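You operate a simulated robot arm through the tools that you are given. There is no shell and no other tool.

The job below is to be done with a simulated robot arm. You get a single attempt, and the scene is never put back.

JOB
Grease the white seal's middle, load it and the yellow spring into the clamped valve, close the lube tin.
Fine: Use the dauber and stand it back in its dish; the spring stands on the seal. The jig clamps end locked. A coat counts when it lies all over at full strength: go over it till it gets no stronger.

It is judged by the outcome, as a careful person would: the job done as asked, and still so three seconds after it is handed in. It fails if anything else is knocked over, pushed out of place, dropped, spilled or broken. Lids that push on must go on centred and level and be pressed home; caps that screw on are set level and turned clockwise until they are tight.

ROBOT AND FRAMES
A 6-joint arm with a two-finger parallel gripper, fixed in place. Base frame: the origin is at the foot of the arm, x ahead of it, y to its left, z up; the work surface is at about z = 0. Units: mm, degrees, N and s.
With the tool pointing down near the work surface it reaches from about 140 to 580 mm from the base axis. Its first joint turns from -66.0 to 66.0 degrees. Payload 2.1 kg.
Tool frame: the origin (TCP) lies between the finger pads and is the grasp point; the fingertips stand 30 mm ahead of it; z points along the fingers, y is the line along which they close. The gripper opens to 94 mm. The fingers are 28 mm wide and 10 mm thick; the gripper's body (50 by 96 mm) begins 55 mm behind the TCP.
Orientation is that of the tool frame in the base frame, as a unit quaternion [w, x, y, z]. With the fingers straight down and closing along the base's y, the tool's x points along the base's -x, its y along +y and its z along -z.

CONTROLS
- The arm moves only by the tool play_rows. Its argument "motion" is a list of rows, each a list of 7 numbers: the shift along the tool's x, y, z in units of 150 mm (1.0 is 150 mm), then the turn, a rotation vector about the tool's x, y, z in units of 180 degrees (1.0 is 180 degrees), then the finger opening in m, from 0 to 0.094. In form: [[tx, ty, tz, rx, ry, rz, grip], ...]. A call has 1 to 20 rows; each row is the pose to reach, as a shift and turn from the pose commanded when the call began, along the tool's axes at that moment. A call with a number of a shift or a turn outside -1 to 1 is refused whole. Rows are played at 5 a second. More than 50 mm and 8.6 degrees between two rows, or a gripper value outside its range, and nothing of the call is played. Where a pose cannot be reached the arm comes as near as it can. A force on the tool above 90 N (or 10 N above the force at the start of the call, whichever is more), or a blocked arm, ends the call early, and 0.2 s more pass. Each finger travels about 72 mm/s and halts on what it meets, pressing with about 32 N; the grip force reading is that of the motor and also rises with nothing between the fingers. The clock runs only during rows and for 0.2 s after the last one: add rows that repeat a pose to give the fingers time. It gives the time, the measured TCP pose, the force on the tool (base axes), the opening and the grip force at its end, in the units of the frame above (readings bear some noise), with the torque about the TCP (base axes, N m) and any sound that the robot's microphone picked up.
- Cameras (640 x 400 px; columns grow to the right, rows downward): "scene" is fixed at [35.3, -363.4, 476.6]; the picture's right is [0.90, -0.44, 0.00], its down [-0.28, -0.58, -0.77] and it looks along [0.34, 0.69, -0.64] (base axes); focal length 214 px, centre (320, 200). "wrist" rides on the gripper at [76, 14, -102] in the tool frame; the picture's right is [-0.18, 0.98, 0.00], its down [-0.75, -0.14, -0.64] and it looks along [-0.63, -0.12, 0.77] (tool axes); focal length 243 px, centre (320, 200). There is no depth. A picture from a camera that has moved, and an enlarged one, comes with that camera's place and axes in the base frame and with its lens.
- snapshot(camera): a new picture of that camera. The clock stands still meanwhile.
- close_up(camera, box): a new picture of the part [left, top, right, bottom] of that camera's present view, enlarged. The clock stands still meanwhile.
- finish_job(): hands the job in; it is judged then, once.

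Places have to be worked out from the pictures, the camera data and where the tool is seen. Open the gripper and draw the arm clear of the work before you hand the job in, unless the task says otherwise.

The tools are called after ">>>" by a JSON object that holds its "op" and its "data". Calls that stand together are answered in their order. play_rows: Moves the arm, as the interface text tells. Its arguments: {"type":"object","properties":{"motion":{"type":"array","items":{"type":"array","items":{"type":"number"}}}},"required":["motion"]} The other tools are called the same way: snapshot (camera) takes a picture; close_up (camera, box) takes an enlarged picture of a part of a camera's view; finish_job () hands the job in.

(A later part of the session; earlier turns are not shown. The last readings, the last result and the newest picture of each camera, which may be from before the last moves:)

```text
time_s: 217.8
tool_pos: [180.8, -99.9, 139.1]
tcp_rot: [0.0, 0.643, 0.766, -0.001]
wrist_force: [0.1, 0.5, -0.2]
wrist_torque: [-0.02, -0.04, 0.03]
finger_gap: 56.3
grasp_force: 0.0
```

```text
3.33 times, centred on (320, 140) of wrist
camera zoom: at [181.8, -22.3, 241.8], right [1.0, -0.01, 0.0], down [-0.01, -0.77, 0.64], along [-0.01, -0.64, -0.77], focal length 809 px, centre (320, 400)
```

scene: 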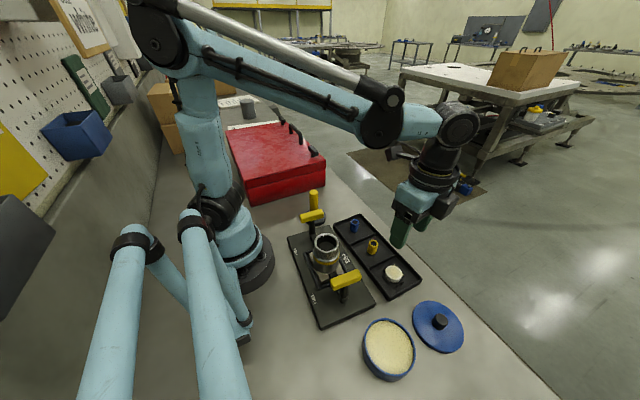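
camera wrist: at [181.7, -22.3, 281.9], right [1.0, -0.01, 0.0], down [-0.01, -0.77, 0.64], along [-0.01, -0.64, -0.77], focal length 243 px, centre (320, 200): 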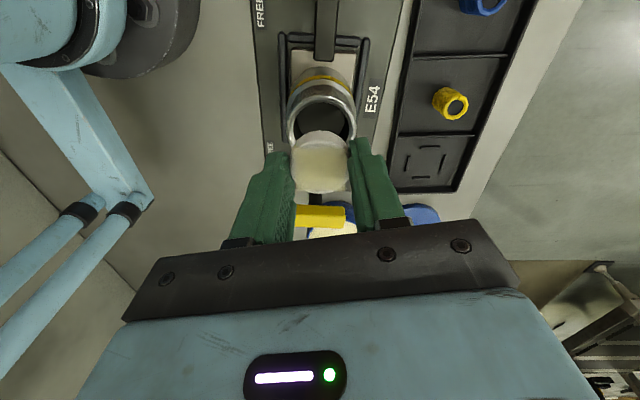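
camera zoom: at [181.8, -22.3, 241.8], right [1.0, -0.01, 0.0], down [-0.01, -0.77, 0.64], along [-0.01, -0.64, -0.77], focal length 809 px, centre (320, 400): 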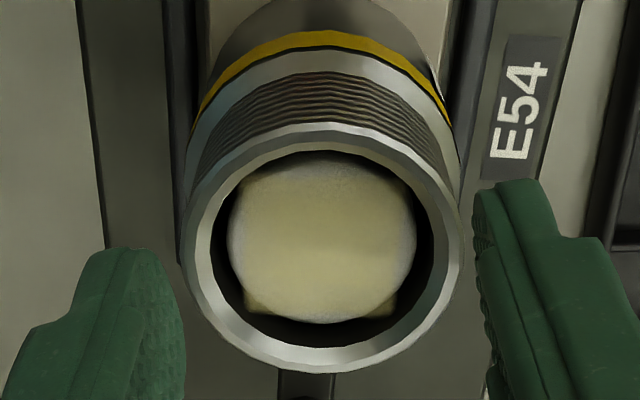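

The seal has dropped flat into the bore, greased face up. I raise and go over to the yellow spring (≈(313,-107)).

>>> {"op": "play_rows", "data": {"motion": [[0, 0, -0.1, 0, 0, 0, 0.056], [0, 0, -0.25, 0, 0, 0, 0.056], [0, 0, -0.39, 0, 0, 0, 0.056], [-0.03, 0.14, -0.39, 0, 0, 0, 0.05], [-0.06, 0.28, -0.39, 0, 0, 0, 0.05], [-0.1, 0.43, -0.39, 0, 0, 0, 0.05], [-0.13, 0.57, -0.39, 0, 0, 0, 0.05], [-0.16, 0.71, -0.39, 0, 0, 0, 0.05], [-0.192, 0.856, -0.39, 0, 0, 0, 0.05], [-0.192, 0.856, -0.39, 0, 0, 0, 0.05]]}}

>>> {"op": "snapshot", "data": {"camera": "wrist"}}

>>> {"op": "close_up", "data": {"camera": "wrist", "box": [260, 40, 380, 160]}}

>>> {"op": "close_up", "data": {"camera": "scene", "box": [300, 215, 400, 290]}}

```text
time_s: 220.0
tool_pos: [311.5, -105.1, 198.9]
tcp_rot: [0.0, 0.643, 0.766, 0.0]
wrist_force: [-0.4, 0.2, -0.7]
wrist_torque: [0.0, 0.02, 0.02]
finger_gap: 50.0
grasp_force: 0.1
```

```text
taken
camera wrist: at [313.1, -27.3, 301.4], right [1.0, -0.01, 0.0], down [-0.01, -0.77, 0.64], along [-0.01, -0.64, -0.77], focal length 243 px, centre (320, 200)
```

wrist: 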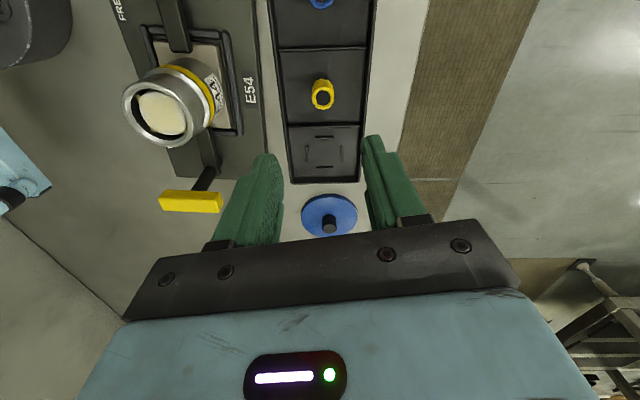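

```text
3.33 times, centred on (320, 100) of wrist
camera zoom: at [313.1, -27.3, 301.4], right [1.0, -0.01, 0.0], down [-0.01, -0.77, 0.64], along [-0.01, -0.64, -0.77], focal length 809 px, centre (320, 533)
```

zoom: 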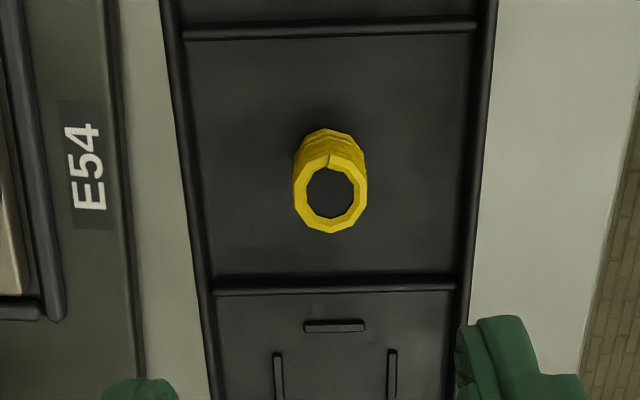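

```text
5.33 times, centred on (350, 252) of scene
camera zoom: at [35.3, -363.4, 476.6], right [0.9, -0.44, 0.0], down [-0.28, -0.58, -0.77], along [0.34, 0.69, -0.64], focal length 1144 px, centre (160, -80)
```

zoom: 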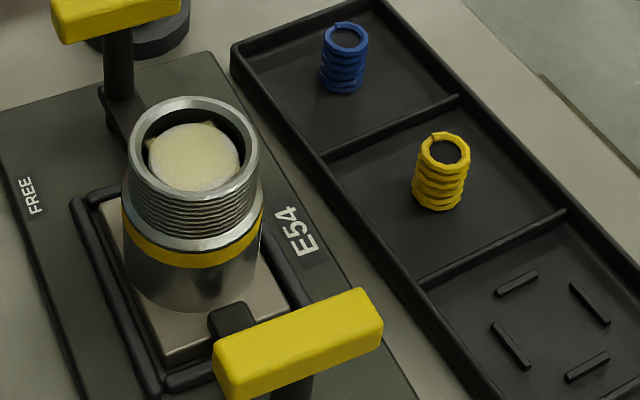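

The spring (24 mm wide, top ≈ z 36) is at about +3 mm x, −5 mm y from the TCP. I shift and descend most of the way, then check.

>>> {"op": "play_rows", "data": {"motion": [[-0.019, 0.008, 0.1, 0, 0, 0, 0.05], [-0.038, 0.015, 0.25, 0, 0, 0, 0.05], [-0.038, 0.015, 0.4, 0, 0, 0, 0.05], [-0.038, 0.015, 0.55, 0, 0, 0, 0.05], [-0.038, 0.015, 0.68, 0, 0, 0, 0.05], [-0.038, 0.015, 0.77, 0, 0, 0, 0.05], [-0.038, 0.015, 0.77, 0, 0, 0, 0.05]]}}

>>> {"op": "close_up", "data": {"camera": "wrist", "box": [220, 60, 420, 220]}}

>>> {"op": "close_up", "data": {"camera": "scene", "box": [335, 205, 405, 275]}}

```text
time_s: 221.6
tool_pos: [315.2, -110.4, 81.2]
tcp_rot: [-0.001, 0.643, 0.766, -0.001]
wrist_force: [0.0, 0.0, 0.4]
wrist_torque: [0.01, 0.03, 0.03]
finger_gap: 49.9
grasp_force: 0.1
```

```text
2.50 times, centred on (320, 140) of wrist
camera zoom: at [316.9, -32.3, 184.9], right [1.0, -0.01, 0.0], down [-0.01, -0.77, 0.64], along [-0.01, -0.64, -0.77], focal length 606 px, centre (320, 350)
```

zoom: 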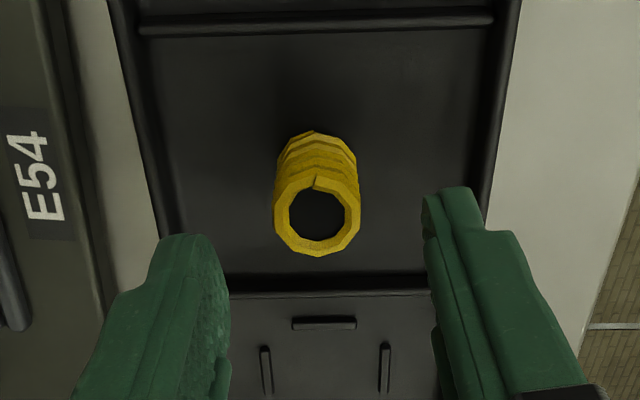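

```text
5.71 times, centred on (370, 240) of scene
camera zoom: at [35.3, -363.4, 476.6], right [0.9, -0.44, 0.0], down [-0.28, -0.58, -0.77], along [0.34, 0.69, -0.64], focal length 1226 px, centre (34, -29)
```

zoom: 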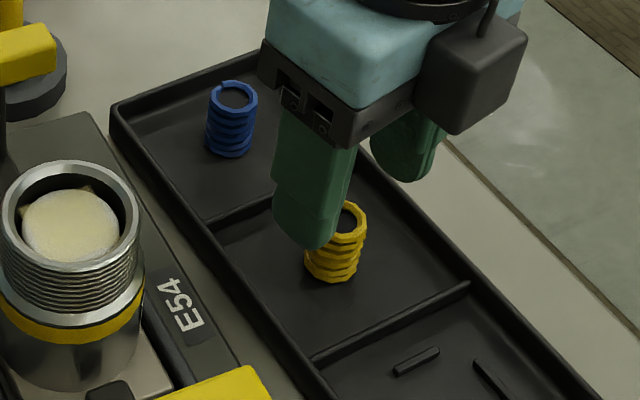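

Aligned in y; I shift −1.5 mm in x and go down so the tips are ~14 mm above the spring's foot, then check.

>>> {"op": "play_rows", "data": {"motion": [[0.0017, -0.01, 0.05, 0, 0, 0, 0.05], [0.0017, -0.01, 0.12, 0, 0, 0, 0.05], [0.0017, -0.01, 0.18, 0, 0, 0, 0.05], [0.0017, -0.01, 0.207, 0, 0, 0, 0.05], [0.0017, -0.01, 0.207, 0, 0, 0, 0.05]]}}

>>> {"op": "close_up", "data": {"camera": "wrist", "box": [220, 80, 420, 240]}}

>>> {"op": "close_up", "data": {"camera": "scene", "box": [345, 220, 395, 270]}}

```text
time_s: 222.8
tool_pos: [314.4, -112.0, 50.8]
tcp_rot: [-0.001, 0.642, 0.767, 0.0]
wrist_force: [0.0, -0.4, -1.0]
wrist_torque: [0.04, 0.01, -0.01]
finger_gap: 49.9
grasp_force: 0.1
```

```text
2.50 times, centred on (320, 160) of wrist
camera zoom: at [315.3, -32.7, 153.6], right [1.0, -0.01, 0.0], down [-0.01, -0.77, 0.64], along [-0.01, -0.64, -0.77], focal length 606 px, centre (320, 300)
```

zoom: 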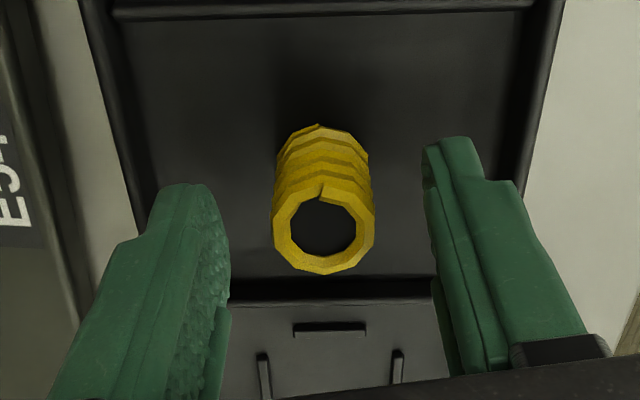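

```text
8.00 times, centred on (370, 245) of scene
camera zoom: at [35.3, -363.4, 476.6], right [0.9, -0.44, 0.0], down [-0.28, -0.58, -0.77], along [0.34, 0.69, -0.64], focal length 1716 px, centre (-80, -160)
```

zoom: 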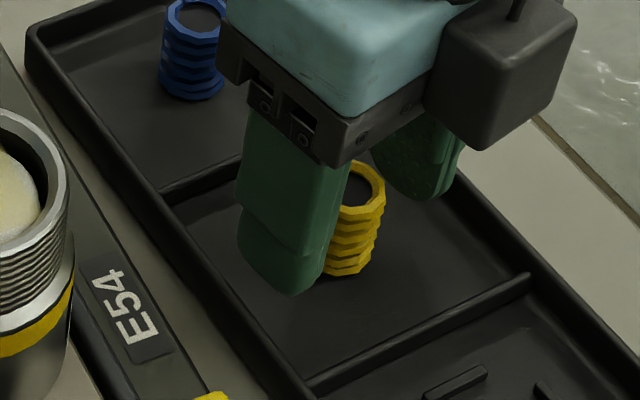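

Centred. Close on the spring.

>>> {"op": "play_rows", "data": {"motion": [[0, 0, 0, 0, 0, 0, 0.044], [0, 0, 0, 0, 0, 0, 0.038], [0, 0, 0, 0, 0, 0, 0.032], [0, 0, 0, 0, 0, 0, 0.027], [0, 0, 0, 0, 0, 0, 0.022], [0, 0, 0, 0, 0, 0, 0.018], [0, 0, 0, 0, 0, 0, 0.018], [0, 0, 0, 0, 0, 0, 0.018]]}}

>>> {"op": "close_up", "data": {"camera": "wrist", "box": [220, 80, 420, 240]}}

>>> {"op": "close_up", "data": {"camera": "scene", "box": [345, 220, 395, 270]}}

```text
time_s: 224.6
tool_pos: [315.4, -111.9, 49.9]
tcp_rot: [-0.001, 0.643, 0.766, 0.0]
wrist_force: [-0.2, -0.2, -0.4]
wrist_torque: [0.03, -0.01, 0.01]
finger_gap: 23.1
grasp_force: 32.0
```

```text
2.50 times, centred on (320, 160) of wrist
camera zoom: at [315.3, -32.7, 153.7], right [1.0, -0.01, 0.0], down [-0.01, -0.77, 0.64], along [-0.01, -0.64, -0.77], focal length 606 px, centre (320, 300)
```

zoom: 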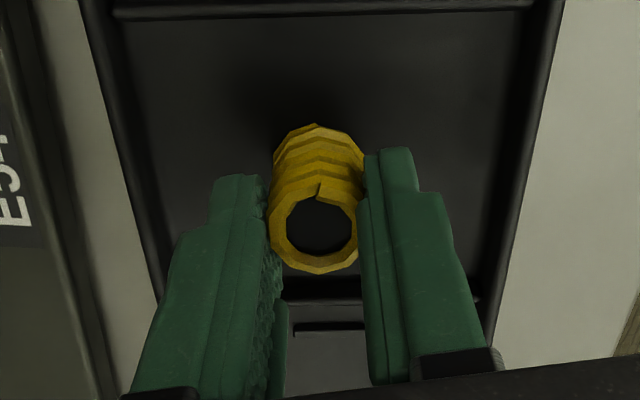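

```text
8.00 times, centred on (370, 245) of scene
camera zoom: at [35.3, -363.4, 476.6], right [0.9, -0.44, 0.0], down [-0.28, -0.58, -0.77], along [0.34, 0.69, -0.64], focal length 1716 px, centre (-80, -160)
```

zoom: 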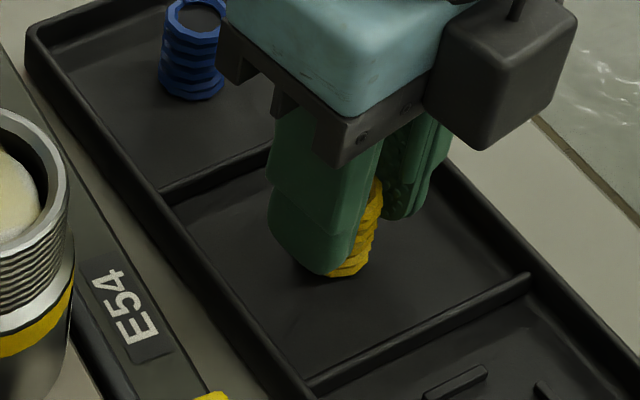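

Gripped (23.1 mm). Lift straight up and carry it over the valve.

>>> {"op": "play_rows", "data": {"motion": [[0, 0, -0.04, 0, 0, 0, 0.018], [0, 0, -0.15, 0, 0, 0, 0.018], [0, 0, -0.35, 0, 0, 0, 0.018], [0, 0, -0.6, 0, 0, 0, 0.018], [0, 0, -0.82, 0, 0, 0, 0.018], [0, 0, -0.976, 0, 0, 0, 0.018], [0.04, -0.14, -0.976, 0, 0, 0, 0.018], [0.08, -0.28, -0.976, 0, 0, 0, 0.018], [0.12, -0.43, -0.976, 0, 0, 0, 0.018], [0.15, -0.57, -0.976, 0, 0, 0, 0.018], [0.19, -0.71, -0.976, 0, 0, 0, 0.018], [0.2264, -0.86, -0.976, 0, 0, 0, 0.018], [0.2264, -0.86, -0.976, 0, 0, 0, 0.018]]}}

>>> {"op": "snapshot", "data": {"camera": "wrist"}}

>>> {"op": "close_up", "data": {"camera": "wrist", "box": [250, 30, 390, 170]}}

>>> {"op": "close_up", "data": {"camera": "scene", "box": [290, 190, 370, 270]}}

```text
time_s: 227.4
tool_pos: [179.5, -100.4, 199.0]
tcp_rot: [0.0, 0.643, 0.766, 0.0]
wrist_force: [-0.2, -0.2, -0.3]
wrist_torque: [0.0, 0.0, -0.01]
finger_gap: 22.9
grasp_force: 32.3
```

```text
taken
camera wrist: at [179.8, -20.8, 301.6], right [1.0, -0.01, 0.0], down [-0.01, -0.77, 0.64], along [-0.01, -0.64, -0.77], focal length 243 px, centre (320, 200)
```

wrist: 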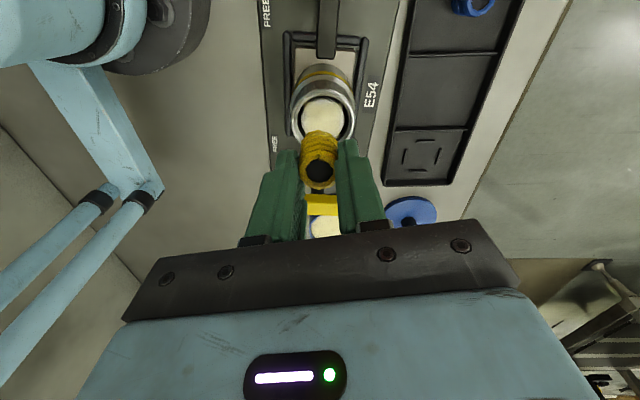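

```text
2.86 times, centred on (320, 100) of wrist
camera zoom: at [179.8, -20.8, 301.6], right [1.0, -0.01, 0.0], down [-0.01, -0.77, 0.64], along [-0.01, -0.64, -0.77], focal length 693 px, centre (320, 486)
```

zoom: 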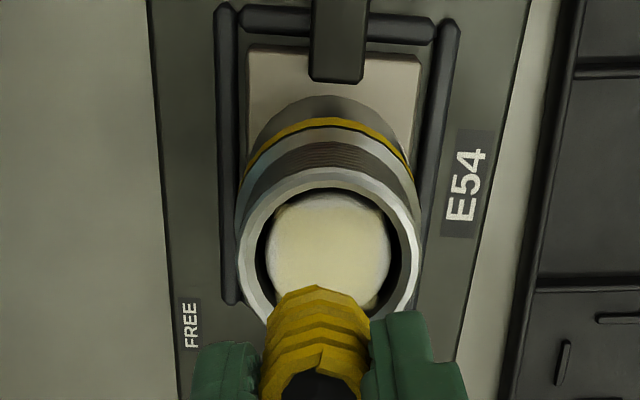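

```text
5.00 times, centred on (330, 230) of scene
camera zoom: at [35.3, -363.4, 476.6], right [0.9, -0.44, 0.0], down [-0.28, -0.58, -0.77], along [0.34, 0.69, -0.64], focal length 1072 px, centre (270, 50)
```

zoom: 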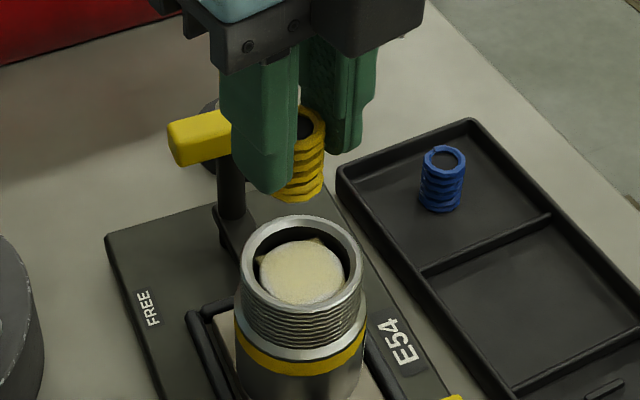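

The bore centre is about +3 mm x and −2 mm y from the spring's axis. I correct and lower 35 mm, then re-check.

>>> {"op": "play_rows", "data": {"motion": [[-0.008, 0.009, 0.05, 0, 0, 0, 0.018], [-0.0166, 0.0174, 0.12, 0, 0, 0, 0.018], [-0.0166, 0.0174, 0.18, 0, 0, 0, 0.018], [-0.0166, 0.0174, 0.23, 0, 0, 0, 0.018], [-0.0166, 0.0174, 0.23, 0, 0, 0, 0.018]]}}

>>> {"op": "close_up", "data": {"camera": "wrist", "box": [260, 60, 380, 180]}}

>>> {"op": "close_up", "data": {"camera": "scene", "box": [300, 205, 356, 261]}}

```text
time_s: 228.6
tool_pos: [184.5, -102.0, 162.9]
tcp_rot: [-0.001, 0.643, 0.766, -0.001]
wrist_force: [-0.5, 0.4, -0.3]
wrist_torque: [0.01, 0.03, 0.0]
finger_gap: 22.8
grasp_force: 32.4
```

```text
3.33 times, centred on (320, 120) of wrist
camera zoom: at [185.2, -23.6, 266.6], right [1.0, -0.01, 0.0], down [-0.01, -0.77, 0.64], along [-0.01, -0.64, -0.77], focal length 809 px, centre (320, 467)
```

zoom: 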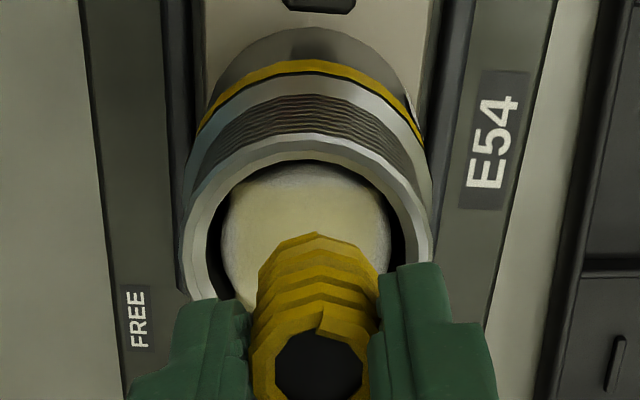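

```text
7.14 times, centred on (328, 233) of scene
camera zoom: at [35.3, -363.4, 476.6], right [0.9, -0.44, 0.0], down [-0.28, -0.58, -0.77], along [0.34, 0.69, -0.64], focal length 1532 px, centre (263, -36)
```

zoom: 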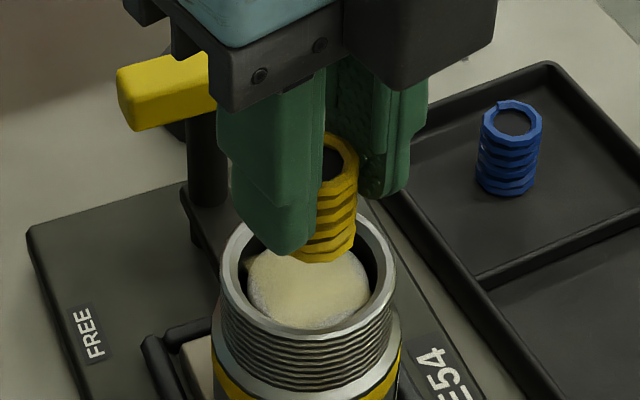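

Slight overshoot: the bore is now ~2.3 mm toward −x. I correct and lower another 9 mm.

>>> {"op": "play_rows", "data": {"motion": [[0.0013, -0.007, 0.02, 0, 0, 0, 0.018], [0.0026, -0.0144, 0.04, 0, 0, 0, 0.018], [0.0026, -0.0144, 0.06, 0, 0, 0, 0.018], [0.0026, -0.0144, 0.06, 0, 0, 0, 0.018]]}}

>>> {"op": "close_up", "data": {"camera": "wrist", "box": [260, 70, 380, 190]}}

>>> {"op": "close_up", "data": {"camera": "scene", "box": [308, 215, 350, 257]}}

```text
time_s: 229.6
tool_pos: [182.3, -102.9, 153.1]
tcp_rot: [-0.001, 0.643, 0.766, -0.001]
wrist_force: [0.2, -0.4, -0.7]
wrist_torque: [0.0, 0.01, -0.03]
finger_gap: 23.2
grasp_force: 32.2
```

```text
3.33 times, centred on (320, 130) of wrist
camera zoom: at [183.0, -24.5, 256.8], right [1.0, -0.01, 0.0], down [-0.01, -0.77, 0.64], along [-0.01, -0.64, -0.77], focal length 809 px, centre (320, 433)
```

zoom: 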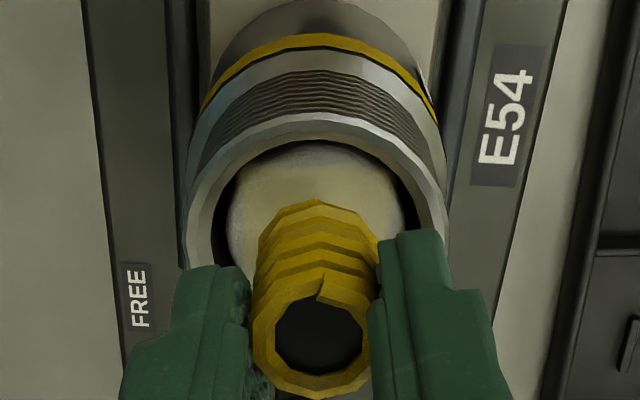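

```text
9.52 times, centred on (329, 236) of scene
camera zoom: at [35.3, -363.4, 476.6], right [0.9, -0.44, 0.0], down [-0.28, -0.58, -0.77], along [0.34, 0.69, -0.64], focal length 2043 px, centre (234, -143)
```

zoom: 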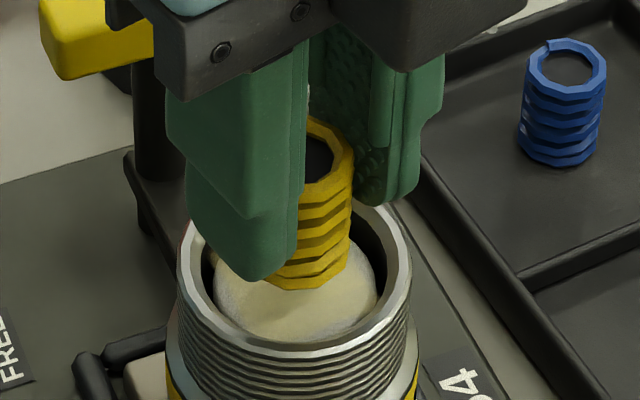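

Well centred over the seal. I lower in small steps until the spring's foot touches the seal.

>>> {"op": "play_rows", "data": {"motion": [[0, 0, 0.015, 0, 0, 0, 0.018], [0, 0, 0.03, 0, 0, 0, 0.018], [0, 0, 0.045, 0, 0, 0, 0.018], [0, 0, 0.045, 0, 0, 0, 0.018]]}}

>>> {"op": "close_up", "data": {"camera": "scene", "box": [308, 215, 350, 257]}}

>>> {"op": "close_up", "data": {"camera": "wrist", "box": [260, 70, 380, 190]}}

```text
time_s: 230.6
tool_pos: [181.6, -103.6, 146.6]
tcp_rot: [0.0, 0.643, 0.766, 0.0]
wrist_force: [-1.0, 0.5, 0.1]
wrist_torque: [0.0, -0.01, -0.03]
finger_gap: 23.0
grasp_force: 32.6
```

```text
9.52 times, centred on (329, 236) of scene
camera zoom: at [35.3, -363.4, 476.6], right [0.9, -0.44, 0.0], down [-0.28, -0.58, -0.77], along [0.34, 0.69, -0.64], focal length 2043 px, centre (234, -143)
```

zoom: 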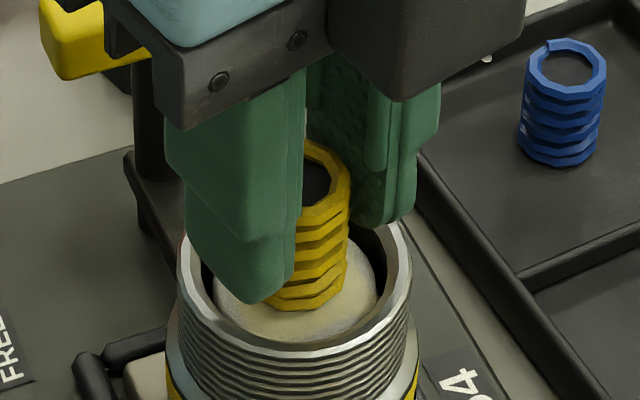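

```text
3.33 times, centred on (320, 130) of wrist
camera zoom: at [182.6, -24.5, 249.5], right [1.0, -0.01, 0.0], down [-0.01, -0.77, 0.64], along [-0.01, -0.64, -0.77], focal length 809 px, centre (320, 433)
```

zoom: 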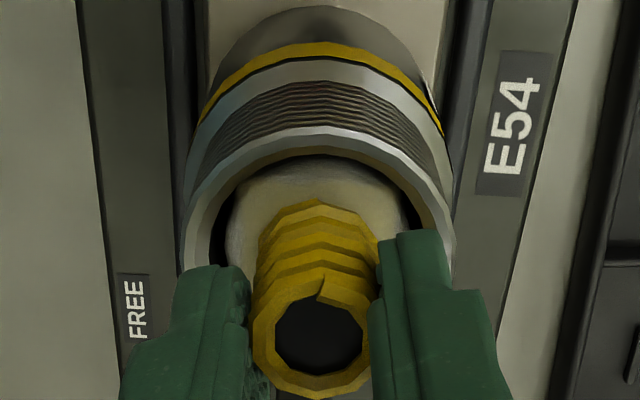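

Nearly there; the spring is ~1.3 mm toward −y, so I nudge +1.3 mm and keep lowering, reading the force.

>>> {"op": "play_rows", "data": {"motion": [[0.0085, 0.0015, 0.007, 0, 0, 0, 0.018], [0.0085, 0.0015, 0.014, 0, 0, 0, 0.018], [0.0085, 0.0015, 0.014, 0, 0, 0, 0.018]]}}

```text
time_s: 231.4
tool_pos: [182.1, -100.8, 145.7]
tcp_rot: [0.0, 0.643, 0.766, -0.001]
wrist_force: [-0.6, -0.6, 0.4]
wrist_torque: [0.01, 0.03, 0.03]
finger_gap: 23.0
grasp_force: 31.5
```

>>> {"op": "play_rows", "data": {"motion": [[0, 0, 0.005, 0, 0, 0, 0.018], [0, 0, 0.01, 0, 0, 0, 0.018], [0, 0, 0.01, 0, 0, 0, 0.018]]}}

>>> {"op": "close_up", "data": {"camera": "scene", "box": [308, 215, 350, 257]}}

```text
time_s: 232.2
tool_pos: [181.3, -101.4, 144.8]
tcp_rot: [0.0, 0.643, 0.766, 0.0]
wrist_force: [1.8, 0.3, 2.7]
wrist_torque: [0.01, -0.11, -0.02]
finger_gap: 23.1
grasp_force: 31.8
```

```text
9.52 times, centred on (329, 236) of scene
camera zoom: at [35.3, -363.4, 476.6], right [0.9, -0.44, 0.0], down [-0.28, -0.58, -0.77], along [0.34, 0.69, -0.64], focal length 2043 px, centre (234, -143)
```

zoom: 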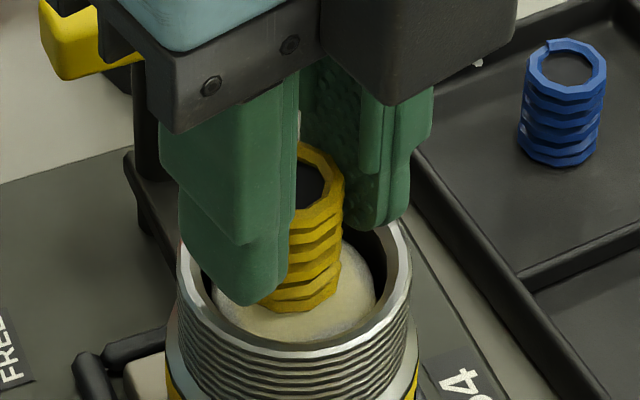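

Light touch (2.7 N): the spring stands on the seal. I settle another 0.4 mm and open evenly.

>>> {"op": "play_rows", "data": {"motion": [[0, 0, 0.003, 0, 0, 0, 0.018], [0, 0, 0.003, 0, 0, 0, 0.018]]}}

>>> {"op": "play_rows", "data": {"motion": [[0, 0, 0, 0, 0, 0, 0.024], [0, 0, 0, 0, 0, 0, 0.03], [0, 0, 0, 0, 0, 0, 0.044], [0, 0, 0, 0, 0, 0, 0.05], [0, 0, 0, 0, 0, 0, 0.05]]}}

>>> {"op": "close_up", "data": {"camera": "scene", "box": [308, 215, 350, 257]}}

>>> {"op": "close_up", "data": {"camera": "wrist", "box": [260, 70, 380, 190]}}

```text
time_s: 232.8
tool_pos: [180.7, -101.8, 142.5]
tcp_rot: [-0.002, 0.643, 0.766, 0.0]
wrist_force: [2.6, 0.6, 2.6]
wrist_torque: [0.02, -0.06, 0.01]
finger_gap: 23.2
grasp_force: 32.0
```

```text
time_s: 234.0
tool_pos: [181.0, -101.6, 142.6]
tcp_rot: [-0.001, 0.642, 0.766, 0.0]
wrist_force: [-0.3, 0.4, -0.2]
wrist_torque: [-0.01, 0.02, -0.01]
finger_gap: 50.0
grasp_force: 0.0
```

```text
9.52 times, centred on (329, 236) of scene
camera zoom: at [35.3, -363.4, 476.6], right [0.9, -0.44, 0.0], down [-0.28, -0.58, -0.77], along [0.34, 0.69, -0.64], focal length 2043 px, centre (234, -143)
```

zoom: 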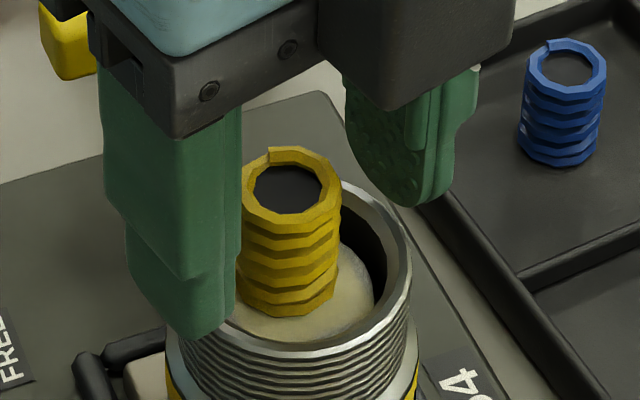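

```text
3.33 times, centred on (320, 130) of wrist
camera zoom: at [181.5, -22.9, 246.2], right [1.0, -0.01, 0.0], down [-0.01, -0.77, 0.64], along [-0.01, -0.64, -0.77], focal length 809 px, centre (320, 433)
```

zoom: 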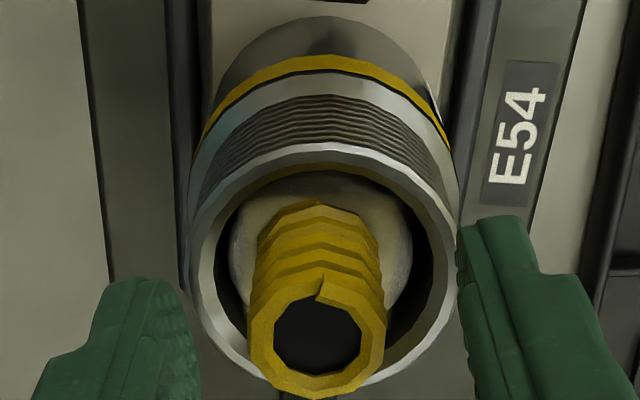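

The spring stands upright on the seal inside the valve. I withdraw straight up.

>>> {"op": "play_rows", "data": {"motion": [[0, 0, -0.06, 0, 0, 0, 0.05], [0, 0, -0.18, 0, 0, 0, 0.05], [0, 0, -0.35, 0, 0, 0, 0.05], [0, 0, -0.55, 0, 0, 0, 0.05], [0, 0, -0.6, 0, 0, 0, 0.05], [0, 0, -0.6, 0, 0, 0, 0.05]]}}

>>> {"op": "snapshot", "data": {"camera": "scene"}}

>>> {"op": "close_up", "data": {"camera": "scene", "box": [275, 205, 475, 385]}}

>>> {"op": "snapshot", "data": {"camera": "wrist"}}

```text
time_s: 235.4
tool_pos: [181.6, -102.5, 232.4]
tcp_rot: [-0.001, 0.643, 0.766, 0.0]
wrist_force: [0.4, 0.8, 0.4]
wrist_torque: [-0.01, 0.02, 0.01]
finger_gap: 50.0
grasp_force: 0.2
```

```text
taken
```

scene: 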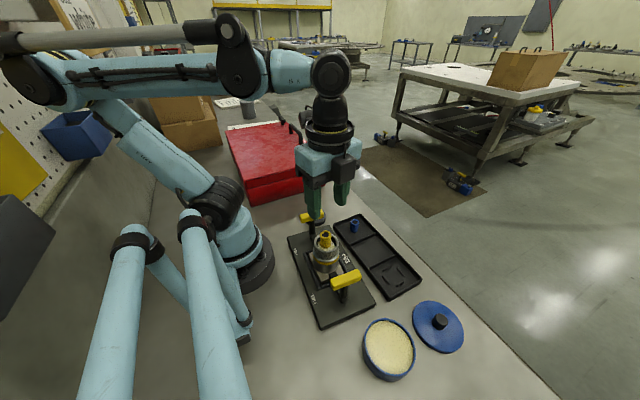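

```text
2.22 times, centred on (375, 295) of scene
camera zoom: at [35.3, -363.4, 476.6], right [0.9, -0.44, 0.0], down [-0.28, -0.58, -0.77], along [0.34, 0.69, -0.64], focal length 477 px, centre (198, -11)
```

zoom: 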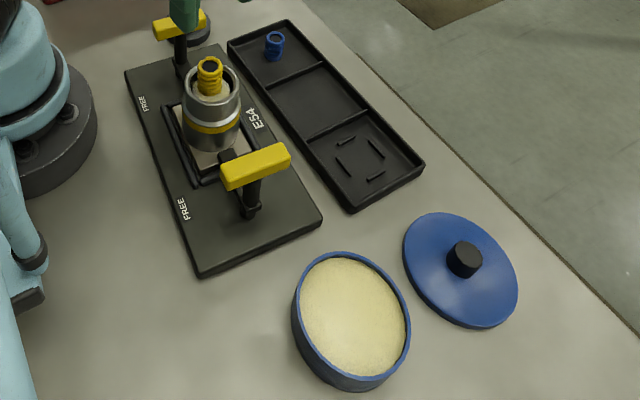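

```text
taken
camera wrist: at [181.9, -23.3, 334.6], right [1.0, -0.01, 0.0], down [-0.01, -0.77, 0.64], along [-0.01, -0.64, -0.77], focal length 243 px, centre (320, 200)
```

wrist: 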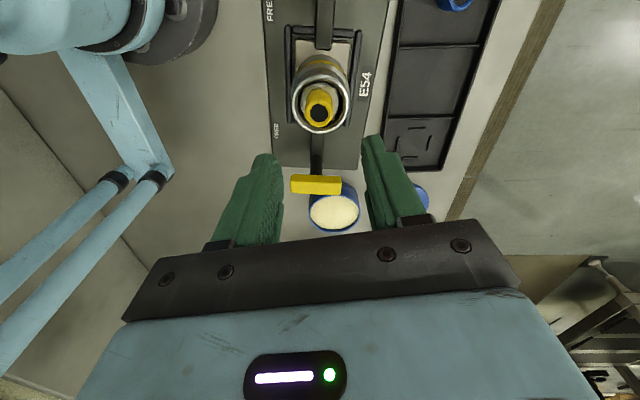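

Everything stands. Now the lid: I turn the hand back to the default yaw and move over the lid's knob near (327,-311).

>>> {"op": "play_rows", "data": {"motion": [[-0.07, 0.03, 0, 0, 0, -0.04, 0.05], [-0.14, 0.06, 0, 0, 0, -0.08, 0.05], [-0.21, 0.09, 0, 0, 0, -0.12, 0.05], [-0.28, 0.12, 0, 0, 0, -0.16, 0.05], [-0.36, 0.15, 0, 0, 0, -0.2, 0.05], [-0.43, 0.18, 0, 0, 0, -0.24, 0.05], [-0.5, 0.21, 0, 0, 0, -0.28, 0.055], [-0.58, 0.24, 0, 0, 0, -0.32, 0.06], [-0.66, 0.27, 0, 0, 0, -0.36, 0.06], [-0.74, 0.3, 0, 0, 0, -0.4, 0.06], [-0.803, 0.332, 0, 0, 0, -0.4444, 0.06], [-0.803, 0.332, 0, 0, 0, -0.4444, 0.06]]}}

>>> {"op": "play_rows", "data": {"motion": [[-0.1, -0.13, 0, 0, 0, 0, 0.06], [-0.2, -0.26, 0.05, 0, 0, 0, 0.06], [-0.3, -0.39, 0.1, 0, 0, 0, 0.06], [-0.4, -0.53, 0.16, 0, 0, 0, 0.06], [-0.503, -0.66, 0.233, 0, 0, 0, 0.06], [-0.503, -0.66, 0.233, 0, 0, 0, 0.06]]}}

>>> {"op": "snapshot", "data": {"camera": "wrist"}}

>>> {"op": "close_up", "data": {"camera": "wrist", "box": [240, 20, 400, 160]}}

>>> {"op": "close_up", "data": {"camera": "scene", "box": [340, 270, 480, 390]}}

```text
time_s: 238.0
tool_pos: [250.9, -212.3, 234.6]
tcp_rot: [-0.001, -0.001, 1.0, 0.0]
wrist_force: [0.1, 0.1, -0.2]
wrist_torque: [0.01, -0.01, -0.03]
finger_gap: 60.3
grasp_force: 0.0
```

```text
time_s: 239.4
tool_pos: [327.2, -312.8, 197.7]
tcp_rot: [-0.001, 0.0, 1.0, 0.0]
wrist_force: [0.7, 0.2, -0.5]
wrist_torque: [0.0, 0.01, -0.02]
finger_gap: 60.0
grasp_force: 0.1
```

```text
taken
camera wrist: at [251.7, -297.3, 300.8], right [0.18, 0.98, 0.0], down [0.75, -0.14, 0.64], along [0.63, -0.12, -0.77], focal length 243 px, centre (320, 200)
```

wrist: 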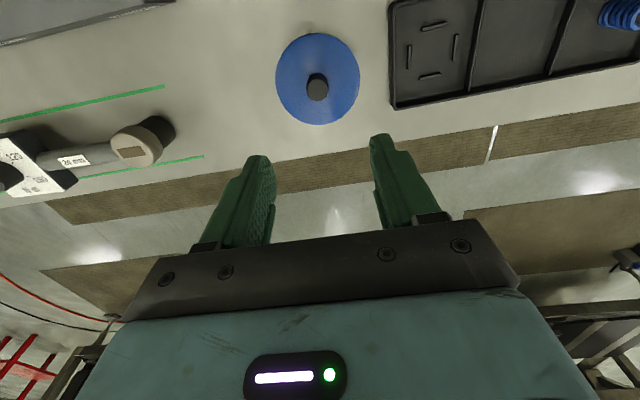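

```text
2.86 times, centred on (320, 90) of wrist
camera zoom: at [251.7, -297.3, 300.8], right [0.18, 0.98, 0.0], down [0.75, -0.14, 0.64], along [0.63, -0.12, -0.77], focal length 693 px, centre (320, 514)
```

zoom: 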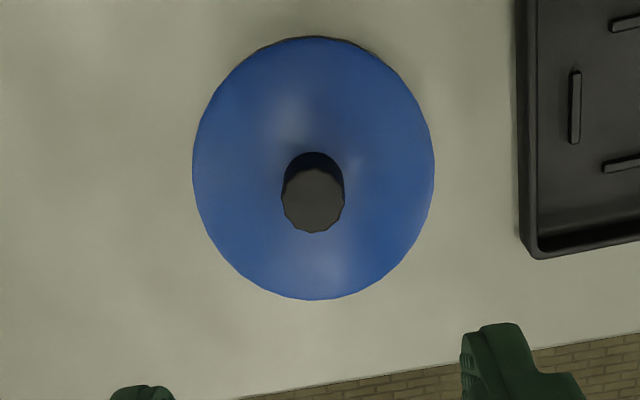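

```text
3.33 times, centred on (410, 330) of scene
camera zoom: at [35.3, -363.4, 476.6], right [0.9, -0.44, 0.0], down [-0.28, -0.58, -0.77], along [0.34, 0.69, -0.64], focal length 715 px, centre (20, -233)
```

zoom: 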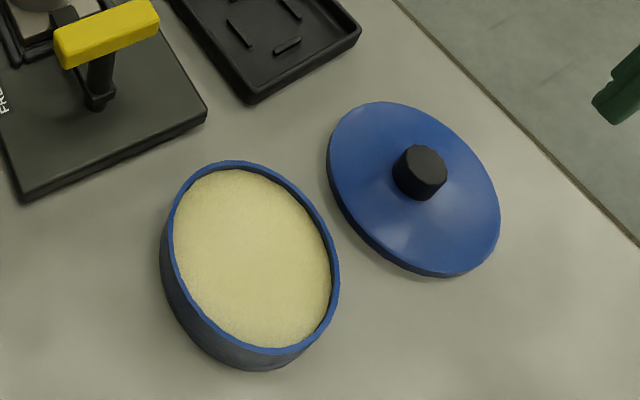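

The lid is ~95 mm wide with a ~24 mm knob; it's ~1 mm behind and ~2.3 mm to −y of the TCP. I correct and descend to just above the knob.

>>> {"op": "play_rows", "data": {"motion": [[0.003, -0.007, 0.15, 0, 0, 0, 0.06], [0.0067, -0.0153, 0.3, 0, 0, 0, 0.06], [0.0067, -0.0153, 0.45, 0, 0, 0, 0.055], [0.0067, -0.0153, 0.6, 0, 0, 0, 0.05], [0.0067, -0.0153, 0.74, 0, 0, 0, 0.05], [0.0067, -0.0153, 0.85, 0, 0, 0, 0.05], [0.0067, -0.0153, 0.85, 0, 0, 0, 0.05]]}}

>>> {"op": "close_up", "data": {"camera": "wrist", "box": [220, 60, 420, 220]}}

>>> {"op": "close_up", "data": {"camera": "scene", "box": [395, 280, 475, 360]}}

```text
time_s: 241.0
tool_pos: [326.0, -315.3, 71.6]
tcp_rot: [-0.001, 0.0, 1.0, 0.0]
wrist_force: [0.1, 0.8, 0.6]
wrist_torque: [-0.04, -0.04, 0.0]
finger_gap: 50.2
grasp_force: 0.1
```

```text
2.50 times, centred on (320, 140) of wrist
camera zoom: at [249.8, -298.5, 175.4], right [0.18, 0.98, 0.0], down [0.75, -0.14, 0.64], along [0.63, -0.12, -0.77], focal length 606 px, centre (320, 350)
```

zoom: 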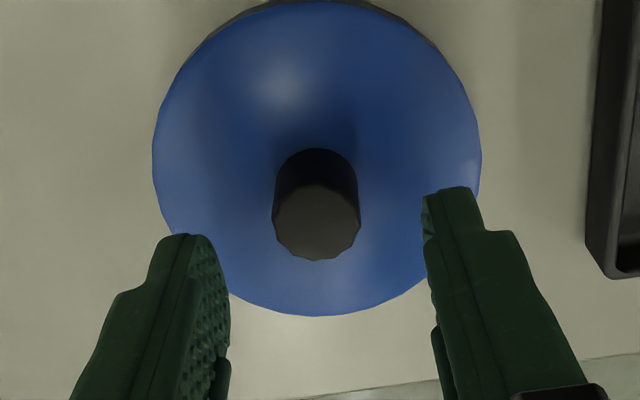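

```text
5.00 times, centred on (435, 320) of scene
camera zoom: at [35.3, -363.4, 476.6], right [0.9, -0.44, 0.0], down [-0.28, -0.58, -0.77], along [0.34, 0.69, -0.64], focal length 1072 px, centre (-255, -400)
```

zoom: 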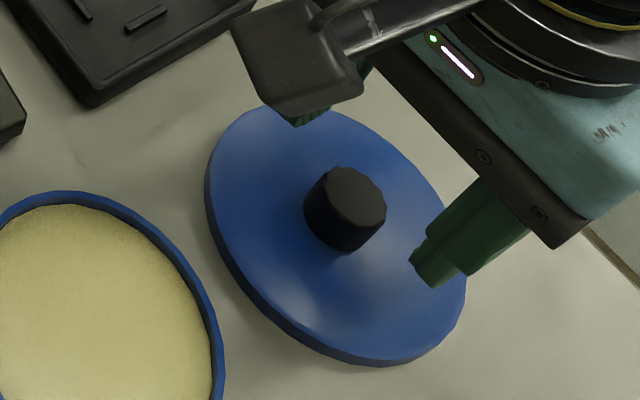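

Knob is nearly between the fingers (shift −1.5 mm y, +1 mm x). I lower to grip height.

>>> {"op": "play_rows", "data": {"motion": [[-0.003, -0.005, 0.05, 0, 0, 0, 0.05], [-0.0067, -0.01, 0.1, 0, 0, 0, 0.05], [-0.0067, -0.01, 0.15, 0, 0, 0, 0.05], [-0.0067, -0.01, 0.175, 0, 0, 0, 0.05], [-0.0067, -0.01, 0.175, 0, 0, 0, 0.05]]}}

>>> {"op": "close_up", "data": {"camera": "wrist", "box": [220, 80, 420, 240]}}

>>> {"op": "close_up", "data": {"camera": "scene", "box": [395, 280, 475, 360]}}

```text
time_s: 242.2
tool_pos: [327.6, -315.7, 45.7]
tcp_rot: [-0.001, 0.0, 1.0, 0.0]
wrist_force: [-0.2, -0.3, -1.3]
wrist_torque: [-0.01, -0.02, 0.03]
finger_gap: 49.7
grasp_force: 0.0
```

```text
2.50 times, centred on (320, 160) of wrist
camera zoom: at [251.8, -299.1, 147.7], right [0.18, 0.98, 0.0], down [0.75, -0.14, 0.64], along [0.63, -0.12, -0.77], focal length 606 px, centre (320, 300)
```

zoom: 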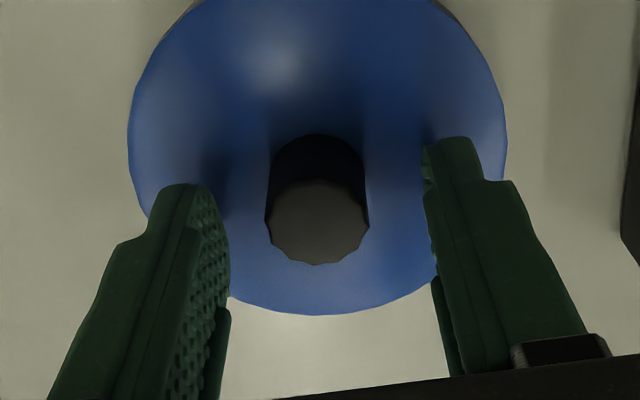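

```text
5.00 times, centred on (435, 320) of scene
camera zoom: at [35.3, -363.4, 476.6], right [0.9, -0.44, 0.0], down [-0.28, -0.58, -0.77], along [0.34, 0.69, -0.64], focal length 1072 px, centre (-255, -400)
```

zoom: 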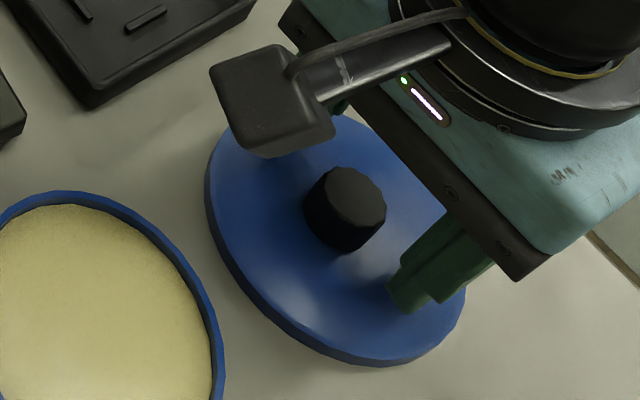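

Shift −1.3 mm in y, lower 2 mm and close on the knob.

>>> {"op": "play_rows", "data": {"motion": [[0, -0.0087, 0.007, 0, 0, 0, 0.05], [0, -0.0087, 0.014, 0, 0, 0, 0.05], [0, -0.0087, 0.014, 0, 0, 0, 0.044], [0, -0.0087, 0.014, 0, 0, 0, 0.036], [0, -0.0087, 0.014, 0, 0, 0, 0.028], [0, -0.0087, 0.014, 0, 0, 0, 0.022], [0, -0.0087, 0.014, 0, 0, 0, 0.016], [0, -0.0087, 0.014, 0, 0, 0, 0.016], [0, -0.0087, 0.014, 0, 0, 0, 0.016]]}}

>>> {"op": "close_up", "data": {"camera": "wrist", "box": [220, 80, 420, 240]}}

>>> {"op": "close_up", "data": {"camera": "scene", "box": [395, 280, 475, 360]}}

```text
time_s: 244.2
tool_pos: [327.0, -315.0, 42.5]
tcp_rot: [0.0, 0.0, 1.0, 0.0]
wrist_force: [-0.2, -0.6, 0.1]
wrist_torque: [-0.01, 0.0, -0.01]
finger_gap: 22.1
grasp_force: 32.6
```

```text
2.50 times, centred on (320, 160) of wrist
camera zoom: at [250.8, -300.4, 145.2], right [0.18, 0.98, 0.0], down [0.75, -0.14, 0.64], along [0.63, -0.12, -0.77], focal length 606 px, centre (320, 300)
```

zoom: 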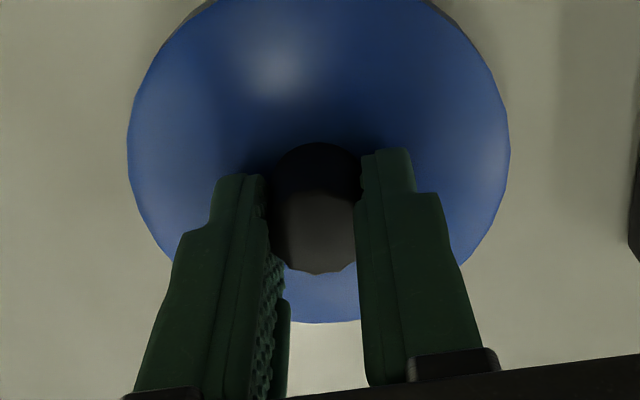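

```text
5.00 times, centred on (435, 320) of scene
camera zoom: at [35.3, -363.4, 476.6], right [0.9, -0.44, 0.0], down [-0.28, -0.58, -0.77], along [0.34, 0.69, -0.64], focal length 1072 px, centre (-255, -400)
```

zoom: 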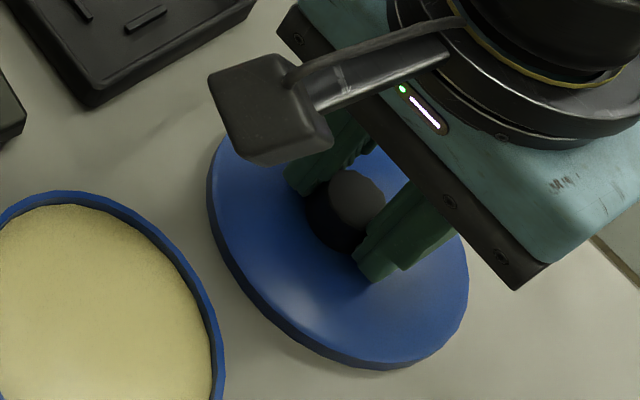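

Gripped the knob (22.1 mm). I lift the lid and carry it over beside/above the tin at height.

>>> {"op": "play_rows", "data": {"motion": [[0, 0, -0.05, 0, 0, 0, 0.016], [0, 0, -0.15, 0, 0, 0, 0.016], [0, 0, -0.35, 0, 0, 0, 0.016], [0, 0, -0.6, 0, 0, 0, 0.016], [0, 0, -0.8, 0, 0, 0, 0.016], [0, 0, -0.8, 0, 0, 0, 0.016]]}}

>>> {"op": "snapshot", "data": {"camera": "wrist"}}

>>> {"op": "close_up", "data": {"camera": "scene", "box": [330, 220, 490, 390]}}

```text
time_s: 245.6
tool_pos: [326.1, -316.0, 165.0]
tcp_rot: [-0.001, 0.0, 1.0, 0.0]
wrist_force: [0.4, -0.4, -1.1]
wrist_torque: [-0.05, -0.01, -0.01]
finger_gap: 21.9
grasp_force: 31.3
```

```text
taken
camera wrist: at [250.3, -299.2, 266.5], right [0.18, 0.98, 0.0], down [0.75, -0.14, 0.64], along [0.63, -0.12, -0.77], focal length 243 px, centre (320, 200)
```

wrist: 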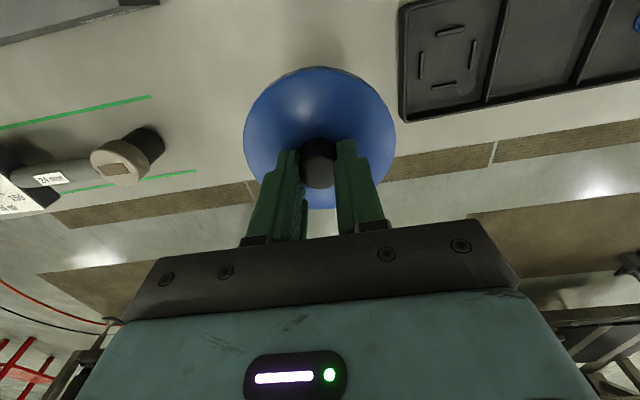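

```text
2.35 times, centred on (410, 305) of scene
camera zoom: at [35.3, -363.4, 476.6], right [0.9, -0.44, 0.0], down [-0.28, -0.58, -0.77], along [0.34, 0.69, -0.64], focal length 505 px, centre (108, -47)
```

zoom: 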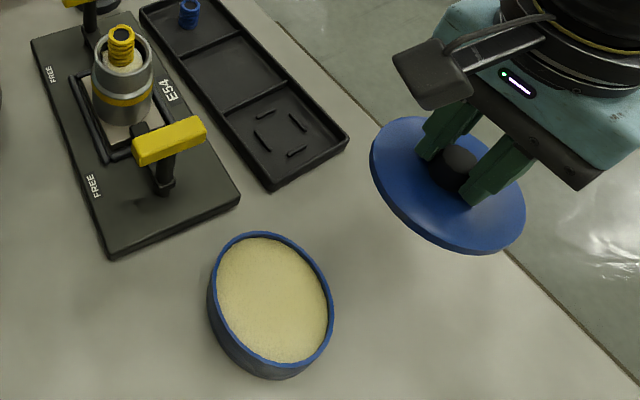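

I zoom on the held lid to measure its centre and levelness relative to the hand.

>>> {"op": "close_up", "data": {"camera": "wrist", "box": [230, 55, 410, 215]}}

>>> {"op": "close_up", "data": {"camera": "scene", "box": [415, 235, 495, 315]}}

```text
2.50 times, centred on (320, 135) of wrist
camera zoom: at [250.3, -299.2, 266.5], right [0.18, 0.98, 0.0], down [0.75, -0.14, 0.64], along [0.63, -0.12, -0.77], focal length 606 px, centre (320, 362)
```

zoom: 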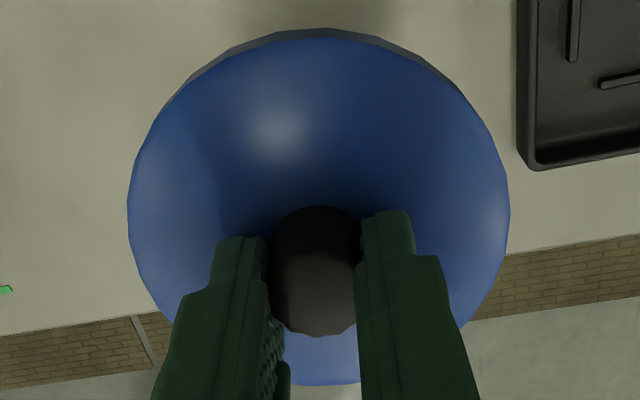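

```text
5.00 times, centred on (455, 275) of scene
camera zoom: at [35.3, -363.4, 476.6], right [0.9, -0.44, 0.0], down [-0.28, -0.58, -0.77], along [0.34, 0.69, -0.64], focal length 1072 px, centre (-355, -175)
```

zoom: 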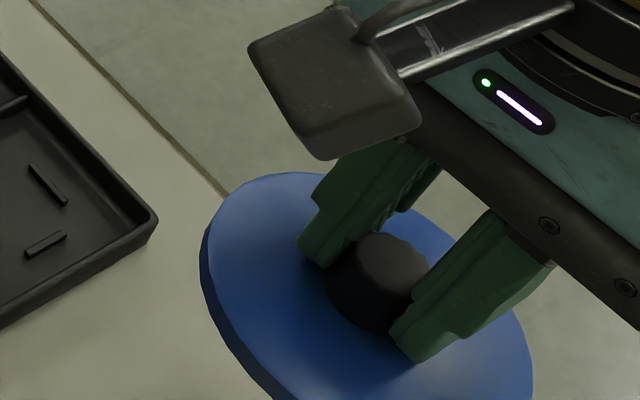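

The lid hangs level with its centre ≈ (−1, 0) mm from the TCP. The tin's rim centre works out near (204.5,-306). I move the lid over there at height.

>>> {"op": "play_rows", "data": {"motion": [[0.13, 0.01, 0, 0, 0, 0, 0.016], [0.27, 0.02, 0, 0, 0, 0, 0.016], [0.4, 0.03, 0, 0, 0, 0, 0.016], [0.54, 0.045, 0, 0, 0, 0, 0.016], [0.67, 0.055, 0, 0, 0, 0, 0.016], [0.77, 0.062, 0, 0, 0, 0, 0.016], [0.809, 0.067, 0, 0, 0, 0, 0.016], [0.809, 0.067, 0, 0, 0, 0, 0.016]]}}

>>> {"op": "snapshot", "data": {"camera": "wrist"}}

>>> {"op": "close_up", "data": {"camera": "scene", "box": [330, 260, 470, 399]}}

>>> {"op": "close_up", "data": {"camera": "wrist", "box": [230, 30, 410, 190]}}

```text
time_s: 247.4
tool_pos: [206.5, -308.7, 161.4]
tcp_rot: [-0.001, -0.001, 1.0, 0.001]
wrist_force: [-0.3, 0.7, -0.1]
wrist_torque: [-0.02, -0.02, 0.0]
finger_gap: 22.0
grasp_force: 32.0
```

```text
taken
camera wrist: at [129.7, -292.4, 263.7], right [0.18, 0.98, 0.0], down [0.75, -0.14, 0.64], along [0.63, -0.12, -0.77], focal length 243 px, centre (320, 200)
```

wrist: 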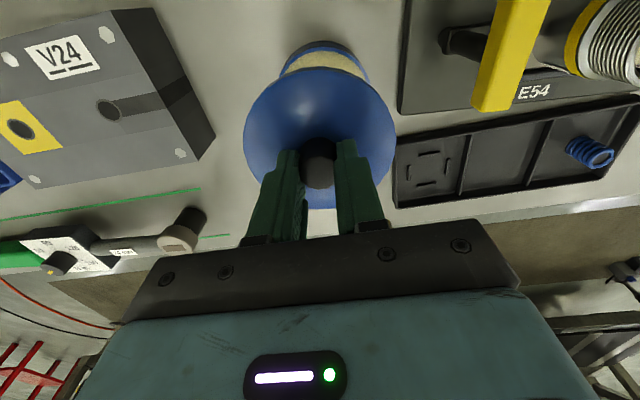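

```text
2.88 times, centred on (400, 330) of scene
camera zoom: at [35.3, -363.4, 476.6], right [0.9, -0.44, 0.0], down [-0.28, -0.58, -0.77], along [0.34, 0.69, -0.64], focal length 617 px, centre (90, -173)
```

zoom: 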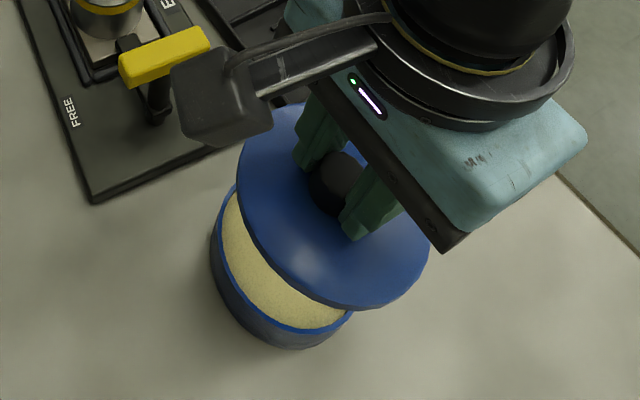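

```text
2.50 times, centred on (320, 110) of wrist
camera zoom: at [129.7, -292.4, 263.7], right [0.18, 0.98, 0.0], down [0.75, -0.14, 0.64], along [0.63, -0.12, -0.77], focal length 606 px, centre (320, 425)
```

zoom: 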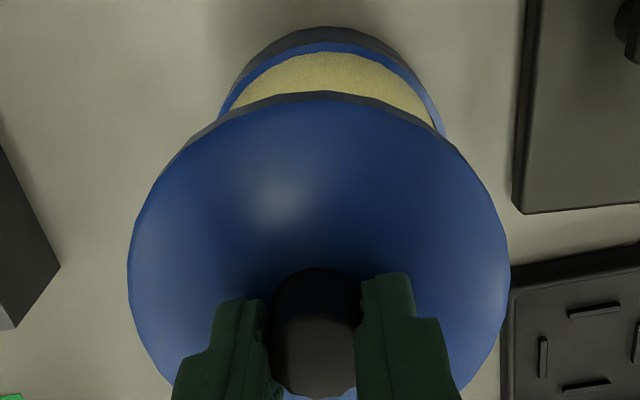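

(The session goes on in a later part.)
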